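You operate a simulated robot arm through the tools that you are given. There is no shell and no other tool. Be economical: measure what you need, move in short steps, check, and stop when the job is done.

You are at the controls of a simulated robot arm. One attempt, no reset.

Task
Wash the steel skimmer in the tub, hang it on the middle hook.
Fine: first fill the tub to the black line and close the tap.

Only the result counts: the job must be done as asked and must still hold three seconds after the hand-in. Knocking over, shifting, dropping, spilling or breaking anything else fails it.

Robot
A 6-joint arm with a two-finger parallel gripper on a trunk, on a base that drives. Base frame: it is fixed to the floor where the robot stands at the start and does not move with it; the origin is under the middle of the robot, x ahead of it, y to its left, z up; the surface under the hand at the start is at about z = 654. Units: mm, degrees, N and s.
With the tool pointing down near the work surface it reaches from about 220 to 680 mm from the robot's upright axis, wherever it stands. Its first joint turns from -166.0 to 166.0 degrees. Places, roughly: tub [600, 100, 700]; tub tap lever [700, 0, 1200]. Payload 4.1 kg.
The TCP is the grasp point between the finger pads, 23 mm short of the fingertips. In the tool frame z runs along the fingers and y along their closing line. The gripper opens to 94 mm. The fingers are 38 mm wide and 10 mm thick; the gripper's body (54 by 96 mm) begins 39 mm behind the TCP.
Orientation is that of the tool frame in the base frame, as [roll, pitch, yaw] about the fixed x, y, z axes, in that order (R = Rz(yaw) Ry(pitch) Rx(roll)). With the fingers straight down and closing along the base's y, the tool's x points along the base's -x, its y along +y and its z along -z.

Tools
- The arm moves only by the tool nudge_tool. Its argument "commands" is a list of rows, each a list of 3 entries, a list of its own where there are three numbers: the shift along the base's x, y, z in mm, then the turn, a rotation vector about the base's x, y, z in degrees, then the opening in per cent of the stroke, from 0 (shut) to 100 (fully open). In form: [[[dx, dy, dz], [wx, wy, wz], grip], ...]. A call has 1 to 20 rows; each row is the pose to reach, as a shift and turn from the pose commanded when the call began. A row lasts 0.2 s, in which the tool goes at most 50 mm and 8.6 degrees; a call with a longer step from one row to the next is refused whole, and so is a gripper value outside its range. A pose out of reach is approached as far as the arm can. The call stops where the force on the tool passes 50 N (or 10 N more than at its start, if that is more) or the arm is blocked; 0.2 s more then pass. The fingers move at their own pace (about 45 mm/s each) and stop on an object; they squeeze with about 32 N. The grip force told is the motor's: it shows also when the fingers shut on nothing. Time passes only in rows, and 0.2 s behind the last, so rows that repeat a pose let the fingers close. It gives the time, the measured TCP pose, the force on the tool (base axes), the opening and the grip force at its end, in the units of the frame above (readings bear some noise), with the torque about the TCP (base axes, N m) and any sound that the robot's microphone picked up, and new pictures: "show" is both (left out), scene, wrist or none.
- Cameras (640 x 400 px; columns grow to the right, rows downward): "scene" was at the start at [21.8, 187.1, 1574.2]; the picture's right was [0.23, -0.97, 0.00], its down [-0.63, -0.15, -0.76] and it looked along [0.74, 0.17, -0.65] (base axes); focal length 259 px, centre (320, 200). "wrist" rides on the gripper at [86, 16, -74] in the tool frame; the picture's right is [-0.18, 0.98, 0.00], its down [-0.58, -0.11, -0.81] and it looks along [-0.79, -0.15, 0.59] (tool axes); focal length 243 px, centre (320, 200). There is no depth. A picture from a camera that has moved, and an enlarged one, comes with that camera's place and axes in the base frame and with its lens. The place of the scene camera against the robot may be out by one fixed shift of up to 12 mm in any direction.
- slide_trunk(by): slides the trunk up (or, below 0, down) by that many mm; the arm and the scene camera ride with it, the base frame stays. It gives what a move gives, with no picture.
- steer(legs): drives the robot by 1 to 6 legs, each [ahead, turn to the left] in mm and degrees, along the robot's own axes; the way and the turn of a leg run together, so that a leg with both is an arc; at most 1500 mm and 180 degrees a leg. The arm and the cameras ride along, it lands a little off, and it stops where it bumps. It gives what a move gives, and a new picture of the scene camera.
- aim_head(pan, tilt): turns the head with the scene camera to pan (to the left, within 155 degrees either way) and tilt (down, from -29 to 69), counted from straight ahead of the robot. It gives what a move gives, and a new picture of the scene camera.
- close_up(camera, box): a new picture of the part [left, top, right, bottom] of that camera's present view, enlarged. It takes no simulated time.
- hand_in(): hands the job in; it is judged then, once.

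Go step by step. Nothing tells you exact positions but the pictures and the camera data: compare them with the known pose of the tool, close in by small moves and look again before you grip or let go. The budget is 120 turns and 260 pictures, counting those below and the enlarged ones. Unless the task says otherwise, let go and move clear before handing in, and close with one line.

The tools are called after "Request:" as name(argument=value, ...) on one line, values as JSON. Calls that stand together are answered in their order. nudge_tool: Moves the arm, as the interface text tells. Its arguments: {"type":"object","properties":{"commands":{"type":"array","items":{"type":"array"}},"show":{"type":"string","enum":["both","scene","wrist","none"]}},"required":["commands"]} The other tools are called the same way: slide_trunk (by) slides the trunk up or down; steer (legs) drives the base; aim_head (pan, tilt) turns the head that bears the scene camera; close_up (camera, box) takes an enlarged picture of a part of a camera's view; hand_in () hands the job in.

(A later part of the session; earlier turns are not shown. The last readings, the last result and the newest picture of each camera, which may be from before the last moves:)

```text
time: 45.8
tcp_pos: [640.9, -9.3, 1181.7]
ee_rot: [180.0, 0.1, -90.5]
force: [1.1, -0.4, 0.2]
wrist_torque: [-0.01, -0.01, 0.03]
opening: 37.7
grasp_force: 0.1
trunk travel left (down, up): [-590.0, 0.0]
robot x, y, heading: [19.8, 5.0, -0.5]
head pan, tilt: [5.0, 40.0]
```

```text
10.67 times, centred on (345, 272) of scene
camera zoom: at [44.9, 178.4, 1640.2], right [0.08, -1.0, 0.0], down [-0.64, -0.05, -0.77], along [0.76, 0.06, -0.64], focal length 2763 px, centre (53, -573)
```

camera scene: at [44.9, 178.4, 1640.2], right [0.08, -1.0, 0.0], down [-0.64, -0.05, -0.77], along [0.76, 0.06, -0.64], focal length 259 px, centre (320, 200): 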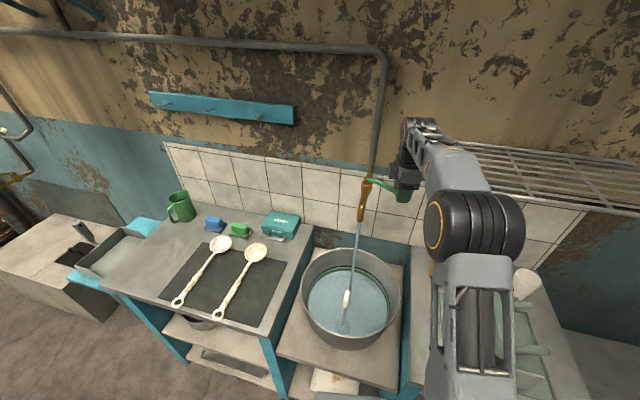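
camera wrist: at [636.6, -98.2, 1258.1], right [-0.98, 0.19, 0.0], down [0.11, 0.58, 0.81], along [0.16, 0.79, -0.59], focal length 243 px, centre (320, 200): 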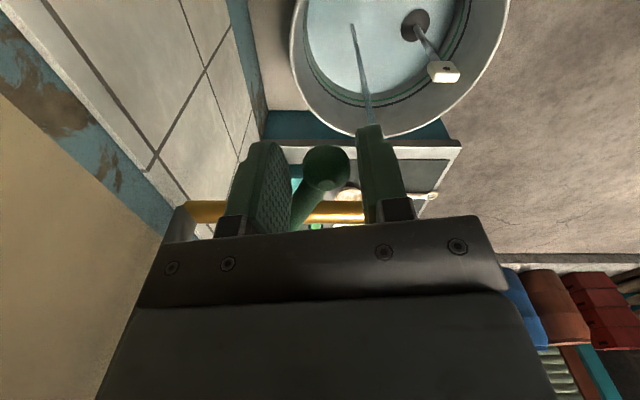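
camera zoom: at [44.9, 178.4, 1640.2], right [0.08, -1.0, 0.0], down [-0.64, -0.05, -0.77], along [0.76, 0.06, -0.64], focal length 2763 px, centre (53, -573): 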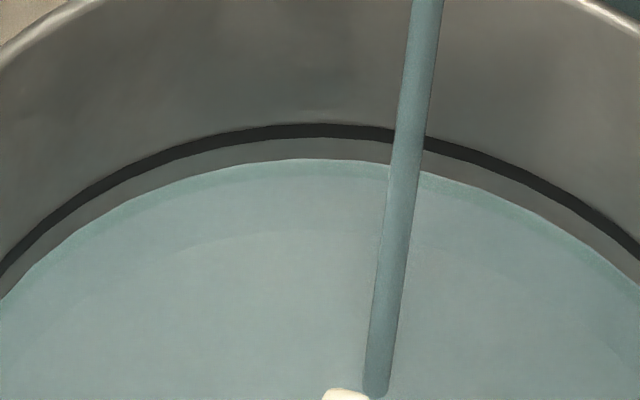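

Rate ≈ 2.2 px/s, 30 px to the middle of the black line. Waiting ~9.5 s.

Request:
nudge_tool(commands=[[[0, 0, 0], [0, 0, 0], 40], [[0, 0, 0], [0, 0, 0], 40], [[0, 0, 0], [0, 0, 0], 40], [[0, 0, 0], [0, 0, 0], 40], [[0, 0, 0], [0, 0, 0], 40], [[0, 0, 0], [0, 0, 0], 40], [[0, 0, 0], [0, 0, 0], 40], [[0, 0, 0], [0, 0, 0], 40], [[0, 0, 0], [0, 0, 0], 40], [[0, 0, 0], [0, 0, 0], 40], [[0, 0, 0], [0, 0, 0], 40], [[0, 0, 0], [0, 0, 0], 40], [[0, 0, 0], [0, 0, 0], 40], [[0, 0, 0], [0, 0, 0], 40], [[0, 0, 0], [0, 0, 0], 40], [[0, 0, 0], [0, 0, 0], 40], [[0, 0, 0], [0, 0, 0], 40], [[0, 0, 0], [0, 0, 0], 40], [[0, 0, 0], [0, 0, 0], 40], [[0, 0, 0], [0, 0, 0], 40]], show="none")

Request:
nudge_tool(commands=[[[0, 0, 0], [0, 0, 0], 40], [[0, 0, 0], [0, 0, 0], 40], [[0, 0, 0], [0, 0, 0], 40], [[0, 0, 0], [0, 0, 0], 40], [[0, 0, 0], [0, 0, 0], 40], [[0, 0, 0], [0, 0, 0], 40], [[0, 0, 0], [0, 0, 0], 40], [[0, 0, 0], [0, 0, 0], 40], [[0, 0, 0], [0, 0, 0], 40], [[0, 0, 0], [0, 0, 0], 40], [[0, 0, 0], [0, 0, 0], 40], [[0, 0, 0], [0, 0, 0], 40], [[0, 0, 0], [0, 0, 0], 40], [[0, 0, 0], [0, 0, 0], 40], [[0, 0, 0], [0, 0, 0], 40], [[0, 0, 0], [0, 0, 0], 40], [[0, 0, 0], [0, 0, 0], 40], [[0, 0, 0], [0, 0, 0], 40], [[0, 0, 0], [0, 0, 0], 40], [[0, 0, 0], [0, 0, 0], 40]], show="none")

Request:
close_up(camera="scene", box=[315, 255, 375, 290])

```text
time: 50.0
tcp_pos: [642.1, -9.1, 1181.4]
ee_rot: [-180.0, -0.1, -90.5]
force: [0.3, 0.4, -0.3]
wrist_torque: [0.0, -0.01, 0.03]
opening: 37.7
grasp_force: 0.0
trunk travel left (down, up): [-590.0, 0.0]
robot x, y, heading: [17.9, 8.6, -0.6]
head pan, tilt: [5.0, 40.0]
```

```text
time: 54.2
tcp_pos: [640.6, -10.0, 1182.0]
ee_rot: [-180.0, 0.0, -90.4]
force: [0.8, -0.7, 0.2]
wrist_torque: [0.0, -0.02, 0.02]
opening: 37.5
grasp_force: 0.0
trunk travel left (down, up): [-590.0, 0.0]
robot x, y, heading: [17.9, 4.5, -0.3]
head pan, tilt: [5.0, 40.0]
```

```text
10.67 times, centred on (345, 272) of scene
camera zoom: at [44.9, 178.4, 1640.2], right [0.08, -1.0, 0.0], down [-0.64, -0.05, -0.77], along [0.76, 0.06, -0.64], focal length 2763 px, centre (53, -573)
```

zoom: 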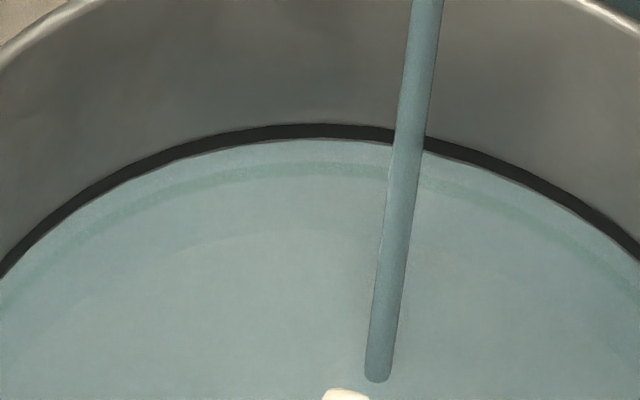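

Water touches the line's bottom edge. I wait ~2 s more and then push the lever back to close.

Request:
nudge_tool(commands=[[[0, 0, 0], [0, 0, 0], 40], [[0, 0, 0], [0, 0, 0], 40], [[0, 0, 0], [0, 0, 0], 40], [[0, 0, 0], [0, 0, 0], 40], [[0, 0, 0], [0, 0, 0], 40], [[0, 0, 0], [0, 0, 0], 40], [[0, 0, 0], [0, 0, 0], 40], [[0, 0, 0], [0, 0, 0], 40], [[0, 0, 0], [0, 0, 0], 40], [[10, -2, 0], [0, 0, 0], 30], [[22, -4, 0], [0, 0, 0], 22], [[34, -6, 0], [0, 0, 0], 20], [[42, -7, 0], [0, 0, 0], 20], [[48, -8, 0], [0, 0, 0], 20], [[54, -8, 0], [0, 0, 0], 20], [[56, -8, 0], [0, 0, 0], 20]])

Request:
close_up(camera="scene", box=[315, 255, 375, 290])

```text
time: 57.6
tcp_pos: [695.6, -25.5, 1180.0]
ee_rot: [179.7, 0.0, -90.7]
force: [-20.8, -27.5, -17.1]
wrist_torque: [-0.05, 0.23, -0.98]
opening: 22.8
grasp_force: 44.9
trunk travel left (down, up): [-590.0, 0.0]
robot x, y, heading: [19.7, 5.1, -1.1]
head pan, tilt: [5.0, 40.0]
camera scene: at [43.7, 172.8, 1640.7], right [0.07, -1.0, 0.0], down [-0.64, -0.04, -0.77], along [0.76, 0.06, -0.64], focal length 259 px, centre (320, 200)
camera wrist: at [678.7, -109.6, 1256.8], right [-0.98, 0.2, 0.0], down [0.12, 0.58, 0.81], along [0.15, 0.79, -0.59], focal length 243 px, centre (320, 200)
```

scene: 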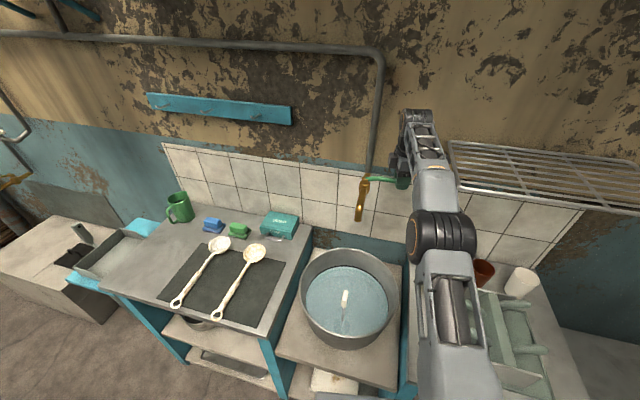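
wrist: 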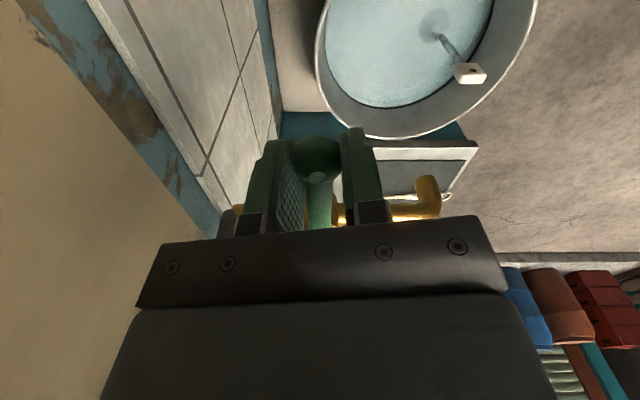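

```text
10.67 times, centred on (345, 272) of scene
camera zoom: at [43.7, 172.8, 1640.7], right [0.07, -1.0, 0.0], down [-0.64, -0.04, -0.77], along [0.76, 0.06, -0.64], focal length 2763 px, centre (53, -573)
```

zoom: 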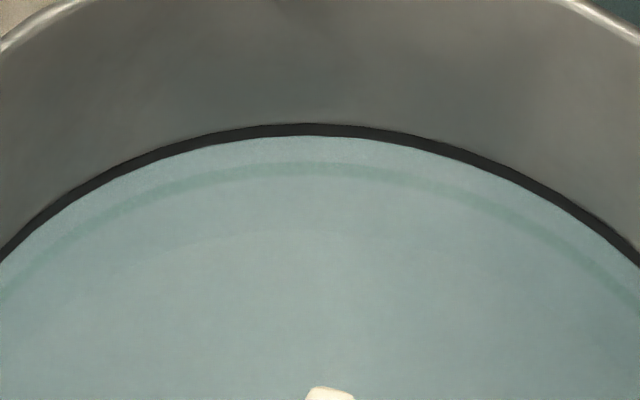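

The stream has stopped and the level sits within the black line. I open the fingers and lift off the lever.

Request:
nudge_tool(commands=[[[-6, 4, 0], [0, 0, 0], 40], [[-6, 6, 0], [0, 0, 0], 55], [[-6, 6, 0], [0, 0, 0], 55], [[-6, 6, 25], [0, 0, 0], 55], [[-6, 6, 50], [0, 0, 0], 55], [[-30, 6, 75], [0, 0, 0], 55], [[-70, 6, 90], [0, 0, 0], 55], [[-110, 6, 90], [0, 0, 0], 55]])

Request:
close_up(camera="scene", box=[290, 160, 450, 350])

```text
time: 59.4
tcp_pos: [585.2, -11.9, 1272.1]
ee_rot: [-179.8, -0.1, -90.6]
force: [-0.4, -0.6, 1.0]
wrist_torque: [-0.03, -0.04, 0.02]
opening: 52.0
grasp_force: 0.1
out of reach, approached as far as the arm can: row 5
trunk travel left (down, up): [-590.0, 0.0]
robot x, y, heading: [21.3, 4.9, -0.6]
head pan, tilt: [5.0, 40.0]
camera scene: at [43.5, 178.5, 1640.2], right [0.08, -1.0, 0.0], down [-0.64, -0.05, -0.77], along [0.76, 0.06, -0.64], focal length 259 px, centre (320, 200)
camera wrist: at [568.7, -98.1, 1348.1], right [-0.98, 0.19, 0.0], down [0.11, 0.58, 0.81], along [0.16, 0.79, -0.59], focal length 243 px, centre (320, 200)
```

scene: 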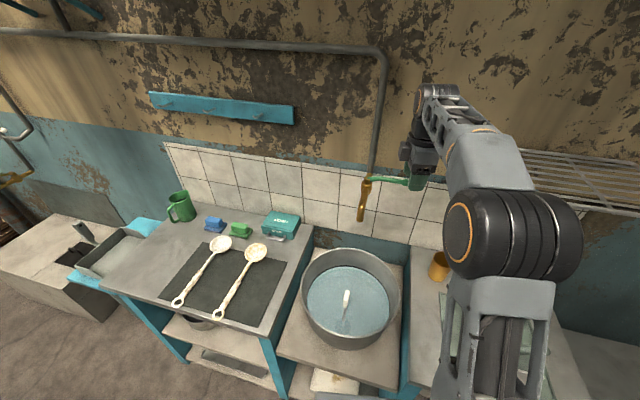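
wrist: 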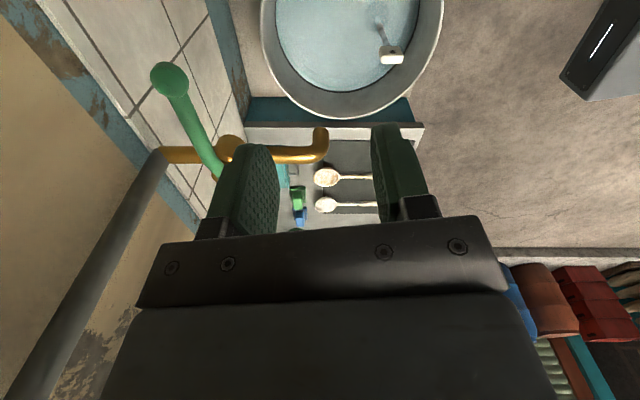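

```text
2.11 times, centred on (370, 255) of scene
camera zoom: at [43.5, 178.5, 1640.2], right [0.08, -1.0, 0.0], down [-0.64, -0.05, -0.77], along [0.76, 0.06, -0.64], focal length 545 px, centre (215, 84)
```

zoom: 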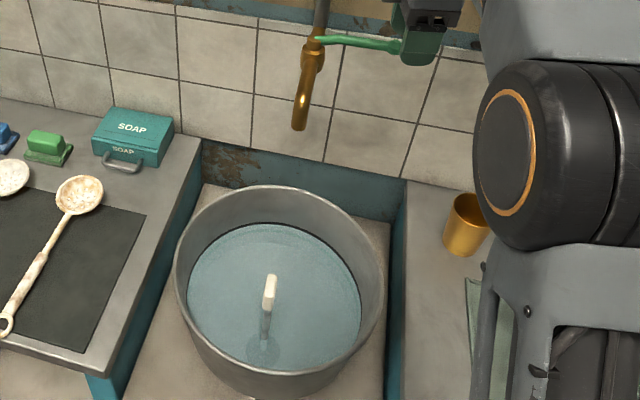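

The tap is shut with the level in the black line. Next I fold the arm back, then drive left in front of the skimmer table.

Request:
nudge_tool(commands=[[[-30, 0, 0], [0, 0, -8], 80], [[-70, 0, 0], [0, 0, -16], 100], [[-110, 5, 0], [0, 0, -24], 100], [[-150, 10, 0], [0, 0, -32], 100], [[-190, 10, 0], [0, 0, -40], 100], [[-220, 10, 0], [0, 0, -48], 100], [[-250, 10, 0], [0, 0, -56], 100], [[-265, 10, 0], [0, 0, -64], 100], [[-265, 10, 0], [0, 0, -72], 100], [[-265, 10, 0], [0, 0, -80], 100], [[-265, 10, 0], [0, 0, -89.5], 100]], show="none")

Request:
steer(legs=[[-120, 0], [0, 90], [420, 0], [0, -90]])

```text
refused: row 11 steps farther than a row can; nothing moved
```

```text
time: 70.5
tcp_pos: [472.6, 402.0, 1270.3]
ee_rot: [-180.0, 0.1, -90.7]
force: [-0.1, -0.3, 0.6]
wrist_torque: [-0.03, -0.02, -0.01]
opening: 51.7
grasp_force: 0.2
trunk travel left (down, up): [-590.0, 0.0]
robot x, y, heading: [-96.5, 420.0, -0.6]
head pan, tilt: [5.0, 40.0]
camera scene: at [-69.2, 595.5, 1640.3], right [0.07, -1.0, 0.0], down [-0.64, -0.05, -0.77], along [0.76, 0.06, -0.64], focal length 259 px, centre (320, 200)
```

scene: 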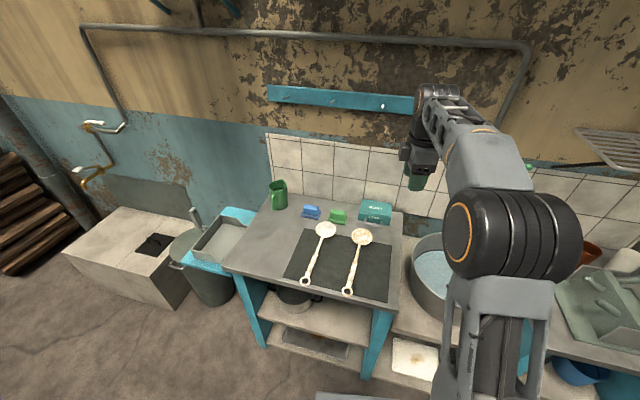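

Triangulated: steel skimmer's ring at about (451, 692, 828), bowl (681, 629, 850). I turn the tool back and drive 80 mm ahead.

Request:
nudge_tool(commands=[[[-20, 0, 0], [0, 0, -8], 80], [[-50, 20, 0], [0, 0, -16], 100], [[-80, 40, 0], [0, 0, -24], 100], [[-100, 60, 0], [0, 0, -32], 100], [[-100, 80, 0], [0, 0, -40], 100], [[-100, 100, 0], [0, 0, -48], 100], [[-100, 120, 0], [0, 0, -56], 100], [[-100, 140, 0], [0, 0, -64], 100], [[-100, 160, -20], [0, 0, -72], 100], [[-100, 180, -60], [0, 0, -80], 100], [[-100, 200, -100], [0, 0, -88], 100], [[-100, 220, -140], [0, 0, -96], 100], [[-100, 240, -160], [0, 0, -104], 100]], show="none")

Request:
steer(legs=[[80, 0]])

Request:
close_up(camera="wrist", box=[0, 0, 640, 400])

```text
time: 73.3
tcp_pos: [372.6, 641.7, 1110.4]
ee_rot: [-180.0, 0.0, 165.1]
force: [-0.5, 0.1, 0.3]
wrist_torque: [-0.02, 0.02, -0.03]
opening: 94.0
grasp_force: 0.1
trunk travel left (down, up): [-590.0, 0.0]
robot x, y, heading: [-93.1, 420.9, -0.9]
head pan, tilt: [5.0, 40.0]
```

```text
time: 74.3
tcp_pos: [453.3, 640.0, 1110.3]
ee_rot: [-179.9, 0.0, 165.3]
force: [0.3, -0.4, -0.9]
wrist_torque: [-0.02, 0.05, -0.01]
opening: 93.8
grasp_force: 0.0
trunk travel left (down, up): [-590.0, 0.0]
robot x, y, heading: [-12.9, 413.3, -0.6]
head pan, tilt: [5.0, 40.0]
camera scene: at [11.7, 594.7, 1640.2], right [0.07, -1.0, 0.0], down [-0.64, -0.05, -0.77], along [0.76, 0.06, -0.64], focal length 259 px, centre (320, 200)
```

scene: 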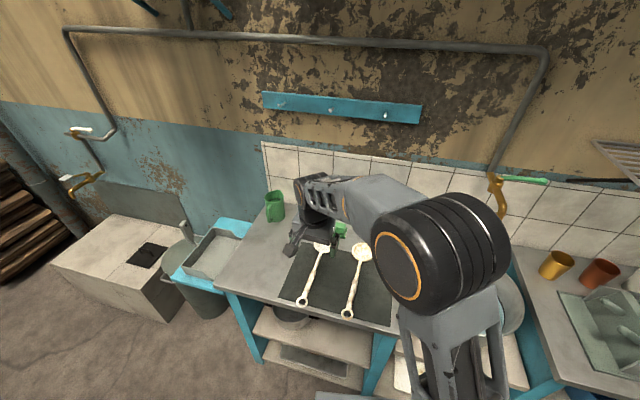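

```text
1.00 times, centred on (320, 200) of wrist (not enlarged: the box is as wide or as high as the picture)
camera zoom: at [373.4, 678.9, 1186.4], right [0.43, 0.9, 0.0], down [0.54, -0.25, 0.81], along [0.73, -0.35, -0.59], focal length 243 px, centre (320, 200)
```

zoom: 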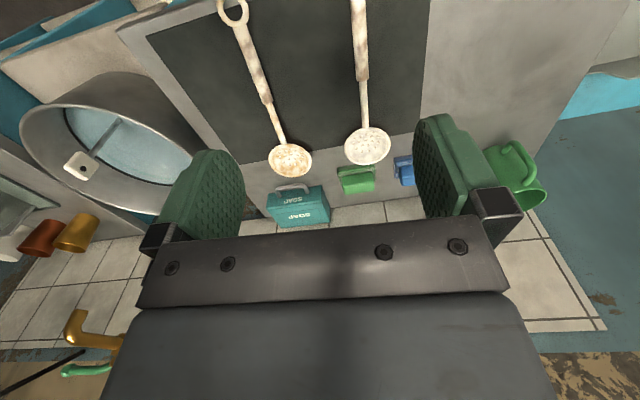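

The bowl position checks out at (673, 625, 850). Moving above the handle near the ring.

Request:
nudge_tool(commands=[[[15, 10, -40], [0, 0, 0], 100], [[30, 20, -80], [0, 0, 0], 100], [[42, 30, -120], [0, 0, 0], 100], [[52, 38, -150], [0, 0, 0], 100]])

```text
time: 75.3
tcp_pos: [503.1, 678.2, 960.2]
ee_rot: [180.0, 0.0, 165.2]
force: [-0.2, 0.3, 0.5]
wrist_torque: [-0.01, 0.0, -0.01]
opening: 93.8
grasp_force: 0.0
trunk travel left (down, up): [-590.0, 0.0]
robot x, y, heading: [-20.2, 418.5, -0.9]
head pan, tilt: [5.0, 40.0]
camera scene: at [10.8, 595.0, 1640.2], right [0.07, -1.0, 0.0], down [-0.64, -0.05, -0.77], along [0.76, 0.06, -0.64], focal length 259 px, centre (320, 200)
camera wrist: at [424.5, 717.3, 1036.2], right [0.43, 0.9, 0.0], down [0.53, -0.25, 0.81], along [0.73, -0.35, -0.59], focal length 243 px, centre (320, 200)
```

scene: 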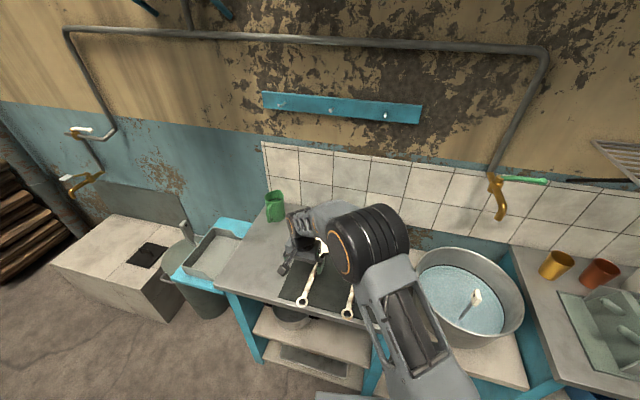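
wrist: 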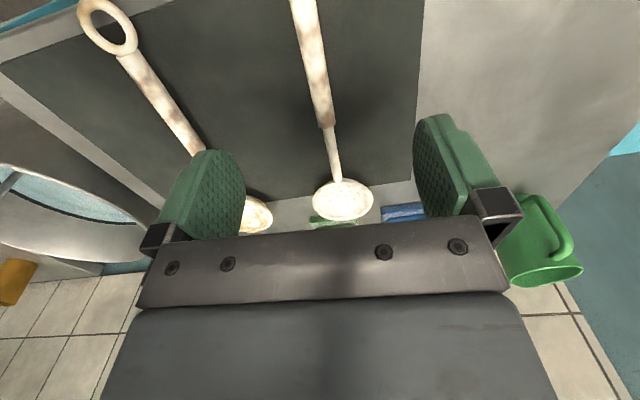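

Handle line matches: at x≈503 it lies at y≈673, direction −15°. Descending with narrower opening.

Request:
nudge_tool(commands=[[[0, -4, -30], [0, 0, 0], 70], [[0, -4, -60], [0, 0, 0], 55], [[0, -4, -80], [0, 0, 0], 50], [[0, -4, -80], [0, 0, 0], 50]])

Request:
close_up(camera="scene", box=[260, 220, 360, 320])

```text
time: 76.3
tcp_pos: [504.3, 676.0, 882.3]
ee_rot: [-180.0, 0.0, 165.2]
force: [1.0, 0.7, 0.8]
wrist_torque: [0.01, -0.04, 0.04]
opening: 47.2
grasp_force: 0.0
trunk travel left (down, up): [-590.0, 0.0]
robot x, y, heading: [-12.9, 418.2, -0.5]
head pan, tilt: [5.0, 40.0]
camera scene: at [10.4, 594.7, 1640.2], right [0.07, -1.0, 0.0], down [-0.64, -0.05, -0.77], along [0.76, 0.06, -0.64], focal length 259 px, centre (320, 200)
camera wrist: at [424.8, 713.9, 956.7], right [0.43, 0.9, 0.0], down [0.53, -0.25, 0.81], along [0.73, -0.35, -0.59], focal length 243 px, centre (320, 200)
```

scene: 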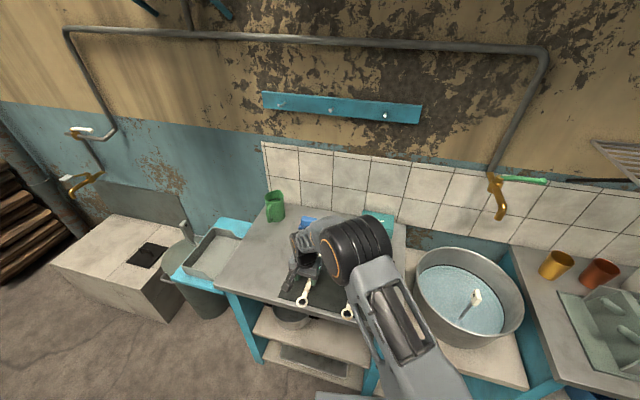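
wrist: 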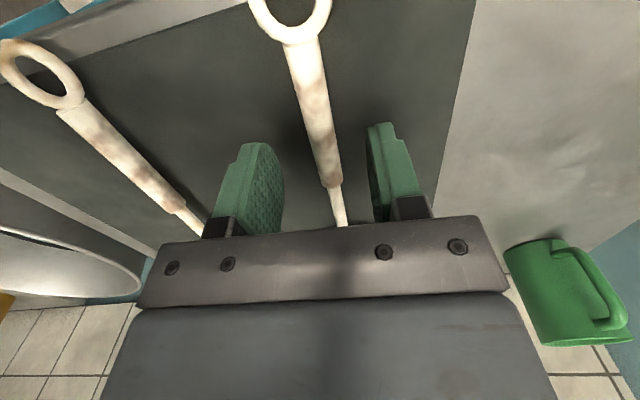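

```text
4.00 times, centred on (310, 270) of scene
camera zoom: at [10.4, 594.7, 1640.2], right [0.07, -1.0, 0.0], down [-0.64, -0.05, -0.77], along [0.76, 0.06, -0.64], focal length 1036 px, centre (360, -80)
```

zoom: 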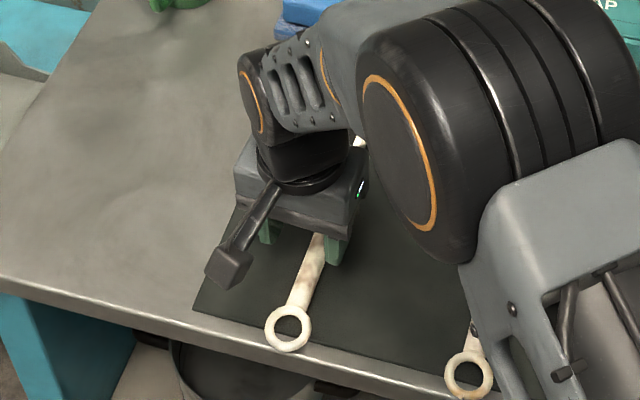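

Centred on the handle. Lowering slowly toward the mat.

Request:
nudge_tool(commands=[[[0, -1, -10], [0, 0, 0], 50], [[0, -1, -18], [0, 0, 0], 50], [[0, -1, -22], [0, 0, 0], 50]], show="wrist")

Request:
close_up(camera="scene", box=[285, 245, 345, 315])

```text
time: 77.1
tcp_pos: [503.5, 672.4, 858.1]
ee_rot: [180.0, 0.0, 165.2]
force: [-1.0, -0.6, 0.0]
wrist_torque: [0.02, 0.01, -0.02]
opening: 47.3
grasp_force: 0.1
trunk travel left (down, up): [-590.0, 0.0]
robot x, y, heading: [-15.7, 418.3, -0.6]
head pan, tilt: [5.0, 40.0]
camera wrist: at [424.6, 712.0, 934.9], right [0.43, 0.9, 0.0], down [0.53, -0.25, 0.81], along [0.73, -0.35, -0.59], focal length 243 px, centre (320, 200)
```

wrist: 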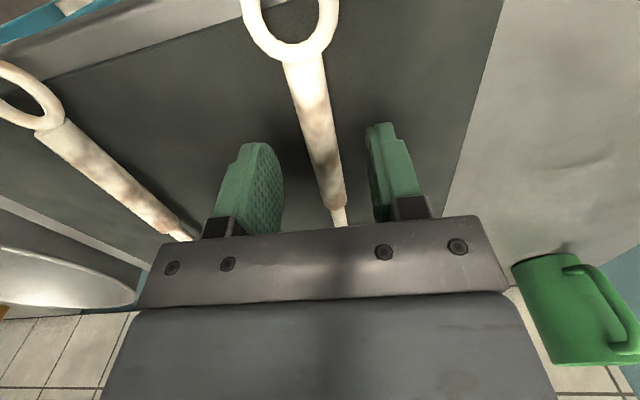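

```text
5.71 times, centred on (315, 280) of scene
camera zoom: at [10.4, 594.6, 1640.2], right [0.07, -1.0, 0.0], down [-0.64, -0.05, -0.77], along [0.76, 0.06, -0.64], focal length 1480 px, centre (349, -257)
```

zoom: 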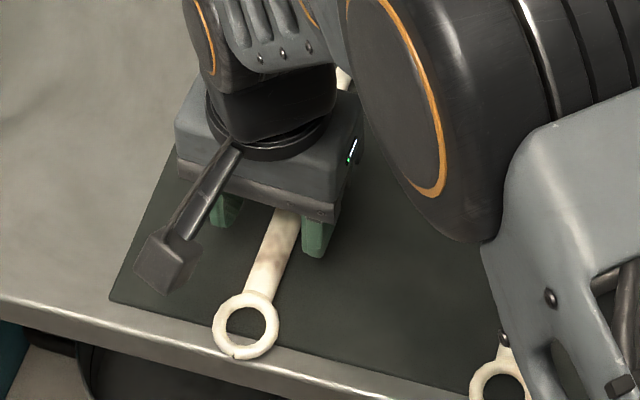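

Request:
nudge_tool(commands=[[[0, 0, -5], [0, 0, 0], 50], [[0, 0, -9], [0, 0, 0], 50]], show="wrist")

Request:
close_up(camera="scene", box=[285, 245, 345, 315])

```text
time: 77.7
tcp_pos: [503.9, 672.3, 850.0]
ee_rot: [-180.0, 0.0, 165.2]
force: [0.8, 0.7, 0.3]
wrist_torque: [-0.02, 0.0, -0.02]
opening: 47.4
grasp_force: 0.1
trunk travel left (down, up): [-590.0, 0.0]
robot x, y, heading: [-18.3, 421.0, -0.8]
head pan, tilt: [5.0, 40.0]
camera wrist: at [424.8, 712.1, 925.8], right [0.43, 0.9, 0.0], down [0.53, -0.25, 0.81], along [0.73, -0.35, -0.59], focal length 243 px, centre (320, 200)
```

wrist: 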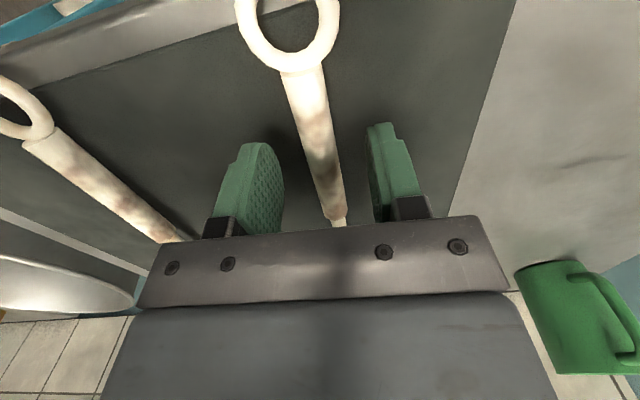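

```text
5.71 times, centred on (315, 280) of scene
camera zoom: at [10.4, 594.7, 1640.2], right [0.07, -1.0, 0.0], down [-0.64, -0.05, -0.77], along [0.76, 0.06, -0.64], focal length 1480 px, centre (349, -257)
```

zoom: 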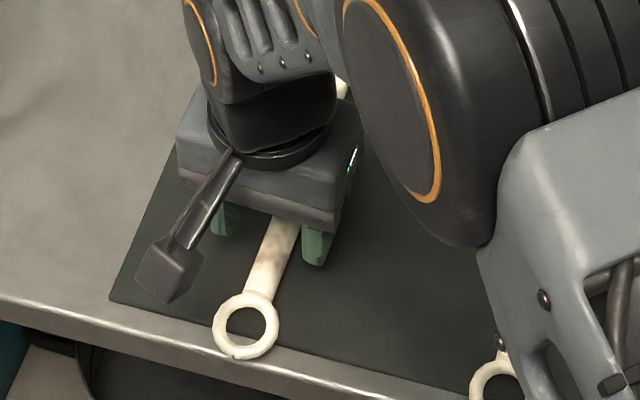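

Request:
nudge_tool(commands=[[[0, 0, -4], [0, 0, 0], 50], [[0, 0, -8], [0, 0, 0], 50], [[0, 0, -8], [0, 0, 0], 50]], show="wrist")

Request:
close_up(camera="scene", box=[285, 245, 345, 315])

```text
time: 78.5
tcp_pos: [504.0, 671.7, 841.3]
ee_rot: [180.0, 0.0, 165.1]
force: [0.1, -0.5, 0.0]
wrist_torque: [0.01, 0.0, -0.02]
opening: 47.2
grasp_force: 0.0
trunk travel left (down, up): [-590.0, 0.0]
robot x, y, heading: [-14.0, 418.7, -0.8]
head pan, tilt: [5.0, 40.0]
camera wrist: at [424.6, 711.9, 917.7], right [0.43, 0.9, 0.0], down [0.53, -0.25, 0.81], along [0.73, -0.35, -0.59], focal length 243 px, centre (320, 200)
```

wrist: 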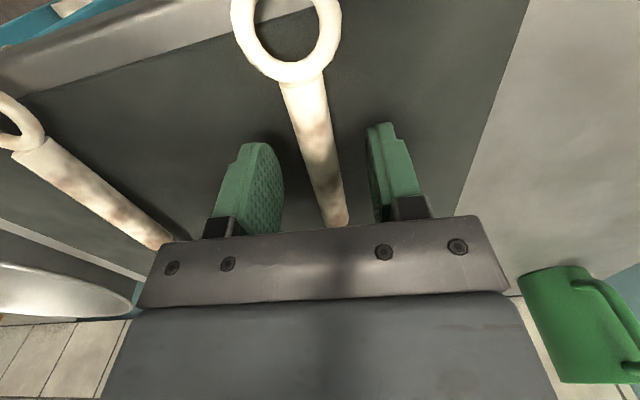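

```text
5.71 times, centred on (315, 280) of scene
camera zoom: at [10.4, 594.6, 1640.2], right [0.07, -1.0, 0.0], down [-0.64, -0.05, -0.77], along [0.76, 0.06, -0.64], focal length 1480 px, centre (349, -257)
```

zoom: 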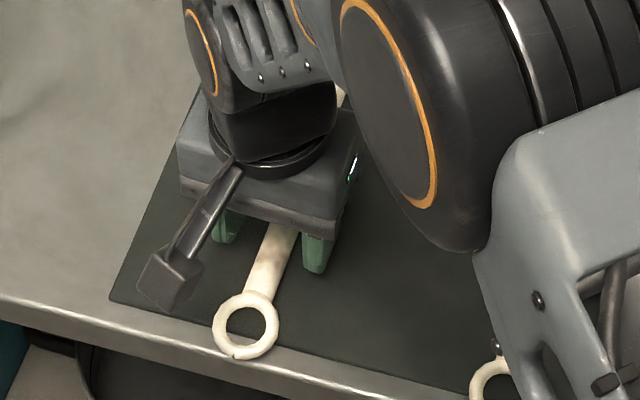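

Request:
nudge_tool(commands=[[[0, 0, -4], [0, 0, 0], 50], [[0, 0, -8], [0, 0, 0], 50], [[0, 0, -12], [0, 0, 0], 50]], show="wrist")

Request:
close_up(camera="scene", box=[285, 245, 345, 315])

```text
time: 79.3
tcp_pos: [504.5, 673.1, 829.8]
ee_rot: [-180.0, 0.0, 165.2]
force: [0.5, -0.2, -0.5]
wrist_torque: [-0.02, -0.01, -0.01]
opening: 47.0
grasp_force: 0.2
trunk travel left (down, up): [-590.0, 0.0]
robot x, y, heading: [-13.3, 420.4, -0.7]
head pan, tilt: [5.0, 40.0]
camera wrist: at [424.5, 711.5, 905.7], right [0.43, 0.9, 0.0], down [0.53, -0.25, 0.81], along [0.73, -0.35, -0.59], focal length 243 px, centre (320, 200)
```

wrist: 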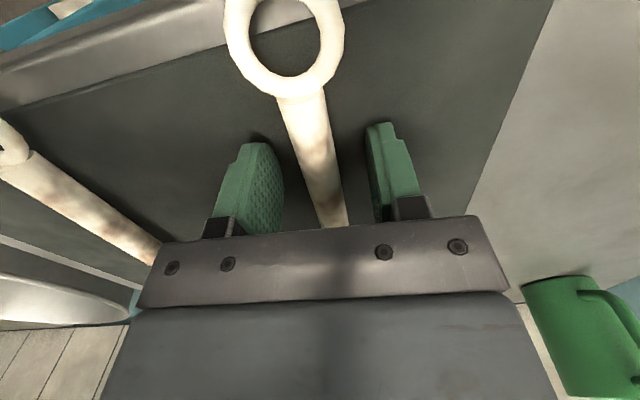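

```text
5.71 times, centred on (315, 280) of scene
camera zoom: at [10.4, 594.6, 1640.2], right [0.07, -1.0, 0.0], down [-0.64, -0.05, -0.77], along [0.76, 0.06, -0.64], focal length 1480 px, centre (349, -257)
```

zoom: 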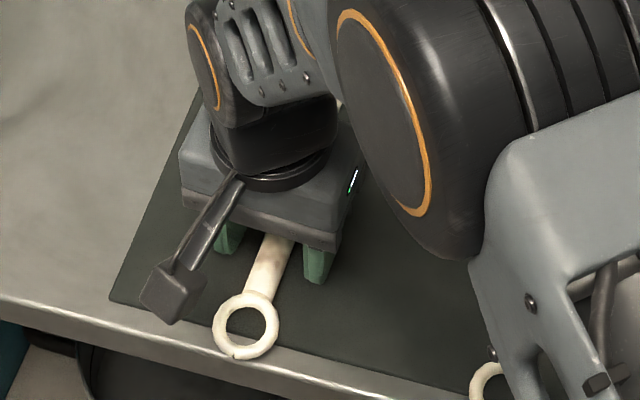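

Request:
nudge_tool(commands=[[[0, 0, -2], [0, 0, 0], 50], [[0, 0, -4], [0, 0, 0], 50], [[0, 0, -6], [0, 0, 0], 50]], show="wrist")

Request:
close_up(camera="wrist", box=[200, 0, 440, 240])

```text
time: 80.1
tcp_pos: [503.8, 674.0, 828.8]
ee_rot: [179.8, 0.3, 165.2]
force: [-3.7, -1.5, 38.0]
wrist_torque: [-0.88, 1.07, -0.01]
opening: 48.2
grasp_force: 1.0
trunk travel left (down, up): [-590.0, 0.0]
robot x, y, heading: [-15.0, 417.2, -0.7]
head pan, tilt: [5.0, 40.0]
camera wrist: at [424.0, 711.6, 904.0], right [0.43, 0.9, 0.01], down [0.53, -0.26, 0.81], along [0.73, -0.34, -0.59], focal length 243 px, centre (320, 200)
```

wrist: 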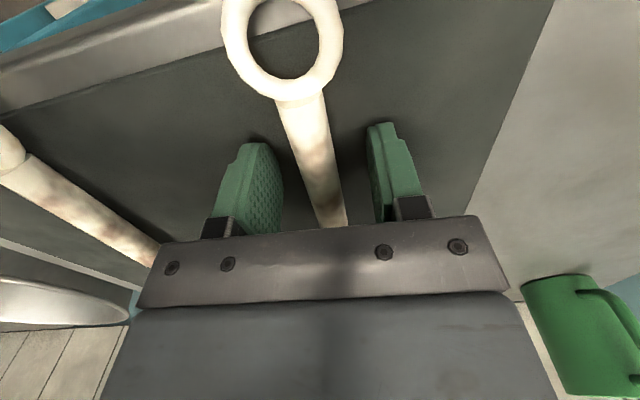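

```text
1.67 times, centred on (320, 120) of wrist
camera zoom: at [424.0, 711.6, 904.0], right [0.43, 0.9, 0.01], down [0.53, -0.26, 0.81], along [0.73, -0.34, -0.59], focal length 404 px, centre (320, 333)
```

zoom: 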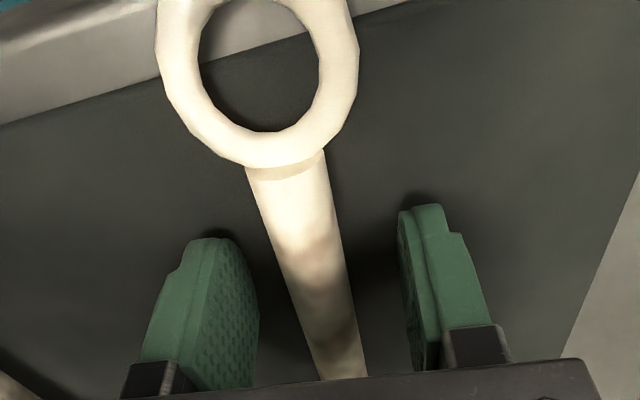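

Fingertips touched the mat (mat at z≈805). I raise 5 mm and close on the handle.

Request:
nudge_tool(commands=[[[0, 0, 7], [0, 0, 0], 50], [[0, 0, 7], [0, 0, 0], 25], [[0, 0, 7], [0, 0, 0], 0], [[0, 0, 7], [0, 0, 0], 0], [[0, 0, 7], [0, 0, 0], 0], [[0, 0, 7], [0, 0, 0], 0]], show="wrist")

```text
time: 81.5
tcp_pos: [504.5, 673.4, 830.7]
ee_rot: [180.0, 0.1, 165.2]
force: [0.4, -0.3, -1.8]
wrist_torque: [0.02, 0.14, 0.01]
opening: 17.9
grasp_force: 32.3
trunk travel left (down, up): [-590.0, 0.0]
robot x, y, heading: [-16.3, 419.2, -0.7]
head pan, tilt: [5.0, 40.0]
camera wrist: at [424.5, 711.6, 906.4], right [0.43, 0.9, 0.0], down [0.53, -0.25, 0.81], along [0.73, -0.35, -0.59], focal length 243 px, centre (320, 200)
```

wrist: 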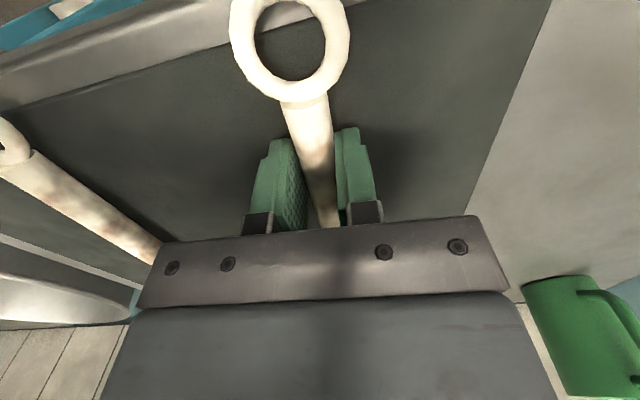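

Grasped (18 mm handle). Ring centre is ~54 mm from the TCP toward tool +x. Lifting straight up.

Request:
nudge_tool(commands=[[[0, 0, 15], [0, 0, 0], 0], [[0, 0, 40], [0, 0, 0], 0], [[0, 0, 80], [0, 0, 0], 0], [[0, 0, 120], [0, 0, 0], 0], [[0, 0, 160], [0, 0, 0], 0], [[0, 0, 200], [0, 0, 0], 0], [[0, 0, 240], [0, 0, 0], 0], [[0, 0, 280], [0, 0, 0], 0]])

```text
time: 83.3
tcp_pos: [503.5, 672.8, 1109.3]
ee_rot: [180.0, 0.1, 165.2]
force: [0.1, 1.3, -2.1]
wrist_torque: [0.02, 0.14, 0.01]
opening: 17.9
grasp_force: 32.3
trunk travel left (down, up): [-590.0, 0.0]
robot x, y, heading: [-15.0, 419.0, -0.6]
head pan, tilt: [5.0, 40.0]
camera scene: at [10.1, 594.4, 1640.2], right [0.07, -1.0, 0.0], down [-0.64, -0.05, -0.77], along [0.76, 0.06, -0.64], focal length 259 px, centre (320, 200)
camera wrist: at [424.8, 711.8, 1186.2], right [0.43, 0.9, 0.0], down [0.54, -0.25, 0.81], along [0.73, -0.35, -0.59], focal length 243 px, centre (320, 200)
```

scene: 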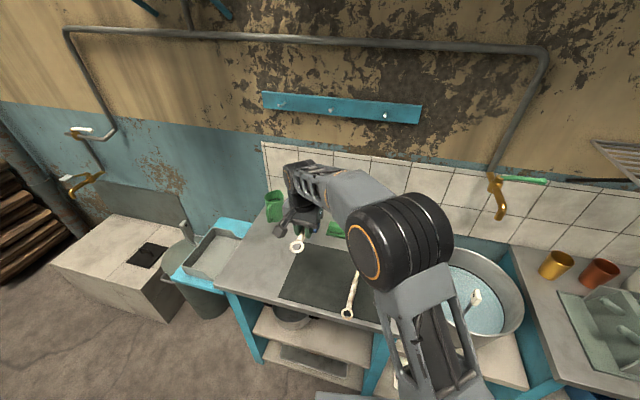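
wrist: 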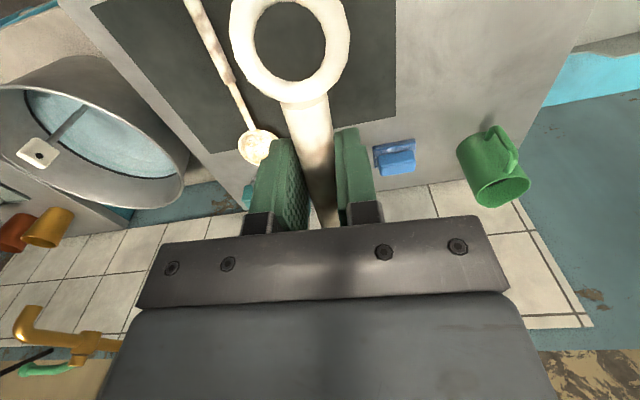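

Skimmer is held securely. I move to free space and square the yaw, then pitch the tool up to point at the wall (bowl up), then roll it 180° so the ring is on top.

Request:
nudge_tool(commands=[[[-20, -30, 25], [0, 0, 4], 0], [[-40, -55, 50], [0, 0, 8], 0], [[-60, -80, 75], [0, 0, 12], 0], [[-80, -110, 90], [0, 0, 14.8], 0]], show="none")

Request:
nudge_tool(commands=[[[0, 0, 0], [0, -8, 0], 0], [[0, 0, 0], [0, -16, 0], 0], [[0, 0, 0], [0, -24, 0], 0], [[0, 0, 0], [0, -32, 0], 0], [[0, 0, 0], [0, -40, 0], 0], [[0, 0, 0], [0, -48, 0], 0], [[0, 0, 0], [0, -56, 0], 0], [[0, 0, 0], [0, -64, 0], 0], [[0, 0, 0], [0, -72, 0], 0], [[0, 0, 0], [0, -80, 0], 0], [[0, 0, 0], [0, -88, 0], 0], [[0, 0, 0], [0, -90, 0], 0]])

```text
time: 84.3
tcp_pos: [424.3, 562.5, 1202.2]
ee_rot: [-179.9, 0.0, -179.9]
force: [0.0, -0.1, -0.7]
wrist_torque: [0.06, 0.19, -0.01]
opening: 18.0
grasp_force: 31.7
trunk travel left (down, up): [-590.0, 0.0]
robot x, y, heading: [-17.8, 418.9, -0.9]
head pan, tilt: [5.0, 40.0]
```

```text
time: 86.9
tcp_pos: [426.1, 565.4, 1201.9]
ee_rot: [17.8, 89.9, 17.8]
force: [-0.5, 0.6, -0.4]
wrist_torque: [0.0, 0.01, -0.02]
opening: 17.6
grasp_force: 32.2
out of reach, approached as far as the arm can: row 12
trunk travel left (down, up): [-590.0, 0.0]
robot x, y, heading: [-16.3, 420.3, -0.7]
head pan, tilt: [5.0, 40.0]
camera scene: at [10.4, 594.6, 1640.2], right [0.07, -1.0, 0.0], down [-0.64, -0.05, -0.77], along [0.76, 0.06, -0.64], focal length 259 px, centre (320, 200)
camera wrist: at [352.7, 582.8, 1116.2], right [0.0, 0.98, 0.18], down [-0.81, -0.11, 0.58], along [0.59, -0.15, 0.79], focal length 243 px, centre (320, 200)
```

scene: 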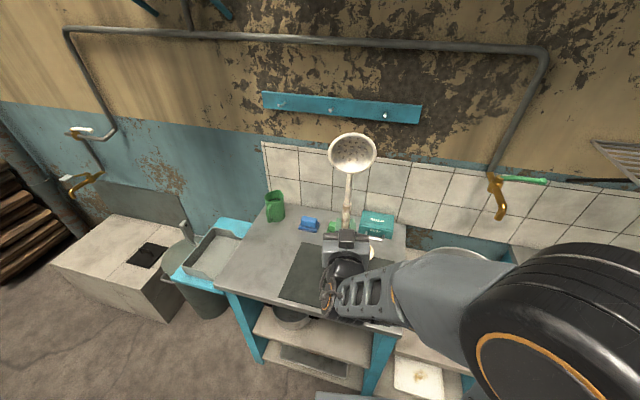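
wrist: 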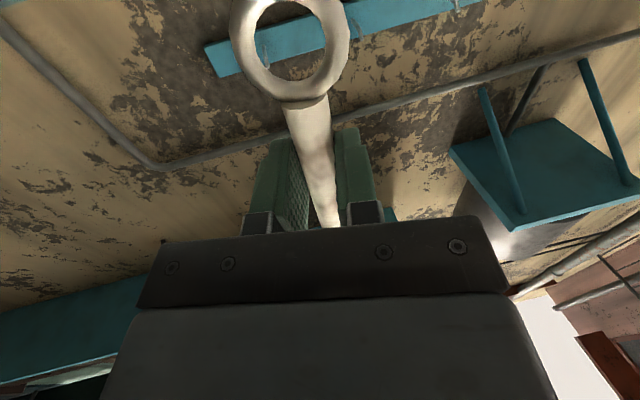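

Now roll about the tool axis (x), 160° then the rest.

Request:
nudge_tool(commands=[[[0, 0, 0], [-8, 0, 0], 0], [[0, 0, 0], [-16, 0, 0], 0], [[0, 0, 0], [-24, 0, 0], 0], [[0, 0, 0], [-32, 0, 0], 0], [[0, 0, 0], [-40, 0, 0], 0], [[0, 0, 0], [-48, 0, 0], 0], [[0, 0, 0], [-56, 0, 0], 0], [[0, 0, 0], [-64, 0, 0], 0], [[0, 0, 0], [-72, 0, 0], 0], [[0, 0, 0], [-80, 0, 0], 0], [[0, 0, 0], [-88, 0, 0], 0], [[0, 0, 0], [-96, 0, 0], 0], [[0, 0, 0], [-104, 0, 0], 0], [[0, 0, 0], [-112, 0, 0], 0], [[0, 0, 0], [-120, 0, 0], 0], [[0, 0, 0], [-128, 0, 0], 0], [[0, 0, 0], [-136, 0, 0], 0], [[0, 0, 0], [-144, 0, 0], 0], [[0, 0, 0], [-152, 0, 0], 0], [[0, 0, 0], [-160, 0, 0], 0]])

```text
time: 91.1
tcp_pos: [427.4, 565.4, 1202.5]
ee_rot: [-90.0, -70.1, -90.1]
force: [-0.3, 0.0, -0.7]
wrist_torque: [-0.03, 0.02, -0.01]
opening: 18.0
grasp_force: 32.2
trunk travel left (down, up): [-590.0, 0.0]
robot x, y, heading: [-14.3, 421.7, -0.8]
head pan, tilt: [5.0, 40.0]
camera scene: at [10.4, 594.6, 1640.2], right [0.07, -1.0, 0.0], down [-0.64, -0.05, -0.77], along [0.76, 0.06, -0.64], focal length 259 px, centre (320, 200)
camera wrist: at [352.7, 522.0, 1278.5], right [0.0, -0.86, -0.51], down [-0.81, 0.3, -0.51], along [0.59, 0.41, -0.69], focal length 243 px, centre (320, 200)
```

scene: 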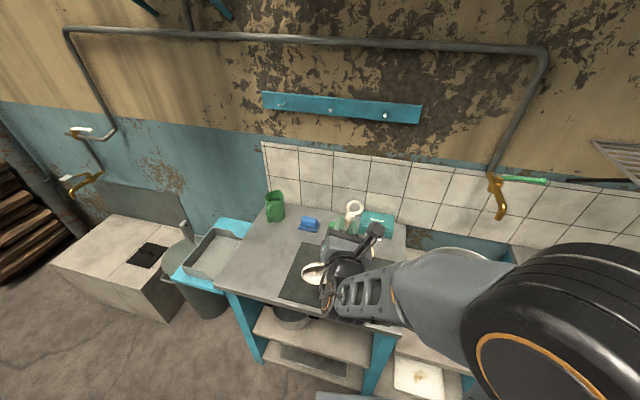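
wrist: 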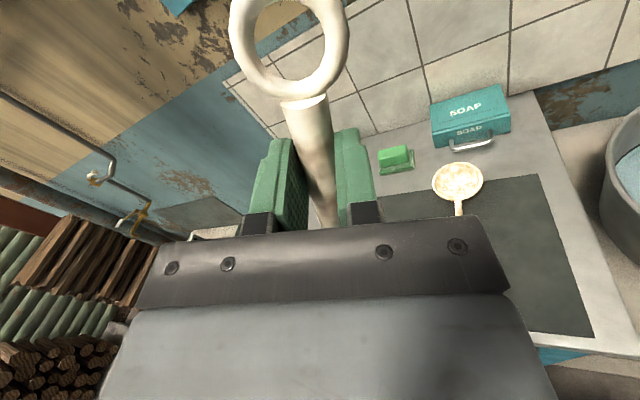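

Works well. I finish the roll so the ring is straight up, then drive over in front of the tub (backing off first).

Request:
nudge_tool(commands=[[[-20, 0, 10], [-7, 0, 0], 0], [[-40, 0, 20], [-14, 0, 0], 0], [[-60, 0, 30], [-20, 0, 0], 0]], show="none")

Request:
steer(legs=[[-140, 0], [0, -90], [375, 0], [0, 90]])

```text
time: 91.9
tcp_pos: [391.1, 589.3, 1242.8]
ee_rot: [122.7, -89.8, 57.3]
force: [-0.2, -0.4, -1.3]
wrist_torque: [-0.01, 0.02, 0.05]
opening: 18.0
grasp_force: 32.1
out of reach, approached as far as the arm can: row 1, 2, 3
trunk travel left (down, up): [-590.0, 0.0]
robot x, y, heading: [-18.1, 417.9, -0.8]
head pan, tilt: [5.0, 40.0]
```

```text
time: 102.9
tcp_pos: [245.9, 210.5, 1243.6]
ee_rot: [-16.6, -89.9, -164.9]
force: [0.1, -0.3, -0.7]
wrist_torque: [-0.02, 0.02, -0.04]
opening: 17.8
grasp_force: 31.9
trunk travel left (down, up): [-590.0, 0.0]
robot x, y, heading: [-167.4, 51.4, -2.2]
head pan, tilt: [5.0, 40.0]
camera scene: at [-135.1, 223.4, 1640.2], right [0.05, -1.0, 0.0], down [-0.64, -0.03, -0.77], along [0.77, 0.04, -0.64], focal length 259 px, centre (320, 200)
```

scene: 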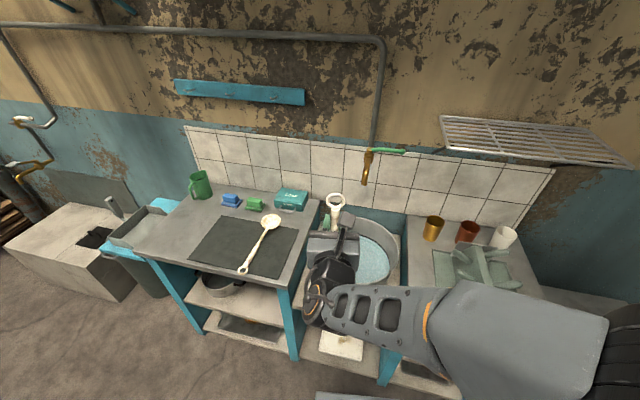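

Robot is now in front of the tub. I tilt the tool 55° down and bring it toward the tub line y≈45, to the right of the plug rod.

Request:
nudge_tool(commands=[[[23, -21, -12], [0, 7, 0], 0], [[46, -42, -24], [0, 14, 0], 0], [[69, -63, -36], [0, 21, 0], 0], [[92, -84, -48], [0, 28, 0], 0], [[115, -105, -60], [0, 35, 0], 0], [[138, -126, -72], [0, 42, 0], 0], [[161, -147, -84], [0, 49, 0], 0], [[184, -165, -93], [0, 55, 0], 0], [[184, -165, -93], [0, 55, 0], 0]])

```text
time: 104.9
tcp_pos: [430.6, 47.7, 1148.3]
ee_rot: [178.0, -35.0, -0.3]
force: [0.2, 0.2, -0.6]
wrist_torque: [0.0, -0.1, 0.0]
opening: 17.7
grasp_force: 32.1
out of reach, approached as far as the arm can: row 6, 8, 9
trunk travel left (down, up): [-590.0, 0.0]
robot x, y, heading: [-167.5, 49.6, -2.4]
head pan, tilt: [5.0, 40.0]
camera scene: at [-135.2, 223.1, 1640.3], right [0.05, -1.0, 0.0], down [-0.64, -0.03, -0.77], along [0.77, 0.04, -0.64], focal length 259 px, centre (320, 200)
camera wrist: at [458.5, 34.7, 1262.0], right [-0.17, -0.98, -0.08], down [-0.94, 0.14, 0.32], along [-0.31, 0.13, -0.94], focal length 243 px, centre (320, 200)
```

scene: 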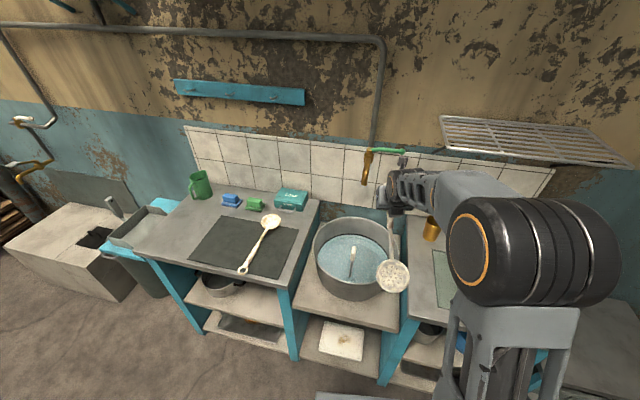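
wrist: 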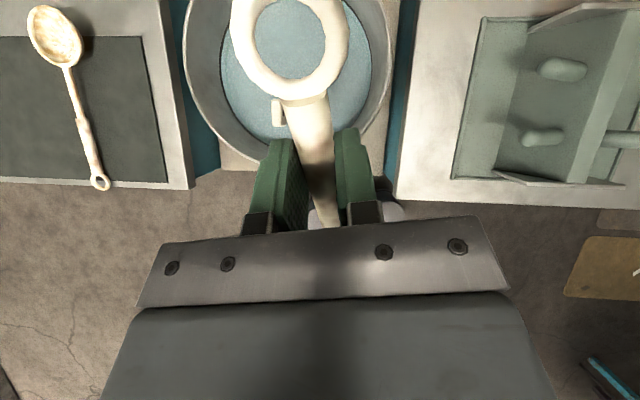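

Tub centre ≈ (555, 115), radius ≈ 182, rod at ≈ (488, 132). I lower the hand in front of the tub's tap level, then drive ahead.

Request:
nudge_tool(commands=[[[0, -2, -40], [0, 0, 0], 0], [[0, -4, -80], [0, 0, 0], 0], [[0, -6, -120], [0, 0, 0], 0], [[0, -8, -160], [0, 0, 0], 0], [[0, -8, -180], [0, 0, 0], 0]], show="none")

Request:
steer(legs=[[145, 0]])

Request:
close_up(camera="wrist", box=[0, 0, 640, 400])

```text
time: 106.1
tcp_pos: [430.9, 38.1, 984.8]
ee_rot: [179.0, -34.7, -1.7]
force: [0.4, -1.3, -0.3]
wrist_torque: [-0.11, -0.14, 0.12]
opening: 17.9
grasp_force: 31.7
out of reach, approached as far as the arm can: row 4, 5
trunk travel left (down, up): [-590.0, 0.0]
robot x, y, heading: [-163.6, 49.2, -2.0]
head pan, tilt: [5.0, 40.0]
```

```text
time: 107.4
tcp_pos: [575.9, 33.3, 985.0]
ee_rot: [178.0, -34.6, 0.1]
force: [0.5, -0.5, -0.6]
wrist_torque: [-0.02, -0.12, 0.03]
opening: 17.8
grasp_force: 31.9
trunk travel left (down, up): [-590.0, 0.0]
robot x, y, heading: [-17.6, 42.2, -2.3]
head pan, tilt: [5.0, 40.0]
camera scene: at [10.5, 217.6, 1640.2], right [0.05, -1.0, 0.0], down [-0.64, -0.03, -0.77], along [0.76, 0.04, -0.64], focal length 259 px, centre (320, 200)
```

scene: 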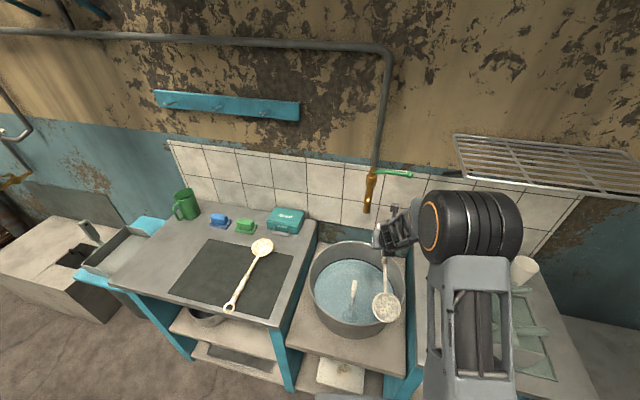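

```text
1.00 times, centred on (320, 200) of wrist (not enlarged: the box is as wide or as high as the picture)
camera zoom: at [604.8, 20.6, 1096.4], right [-0.17, -0.98, -0.08], down [-0.93, 0.14, 0.33], along [-0.31, 0.13, -0.94], focal length 243 px, centre (320, 200)
```

zoom: 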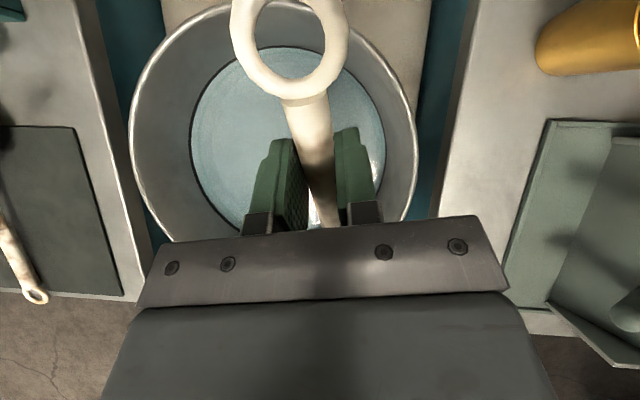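

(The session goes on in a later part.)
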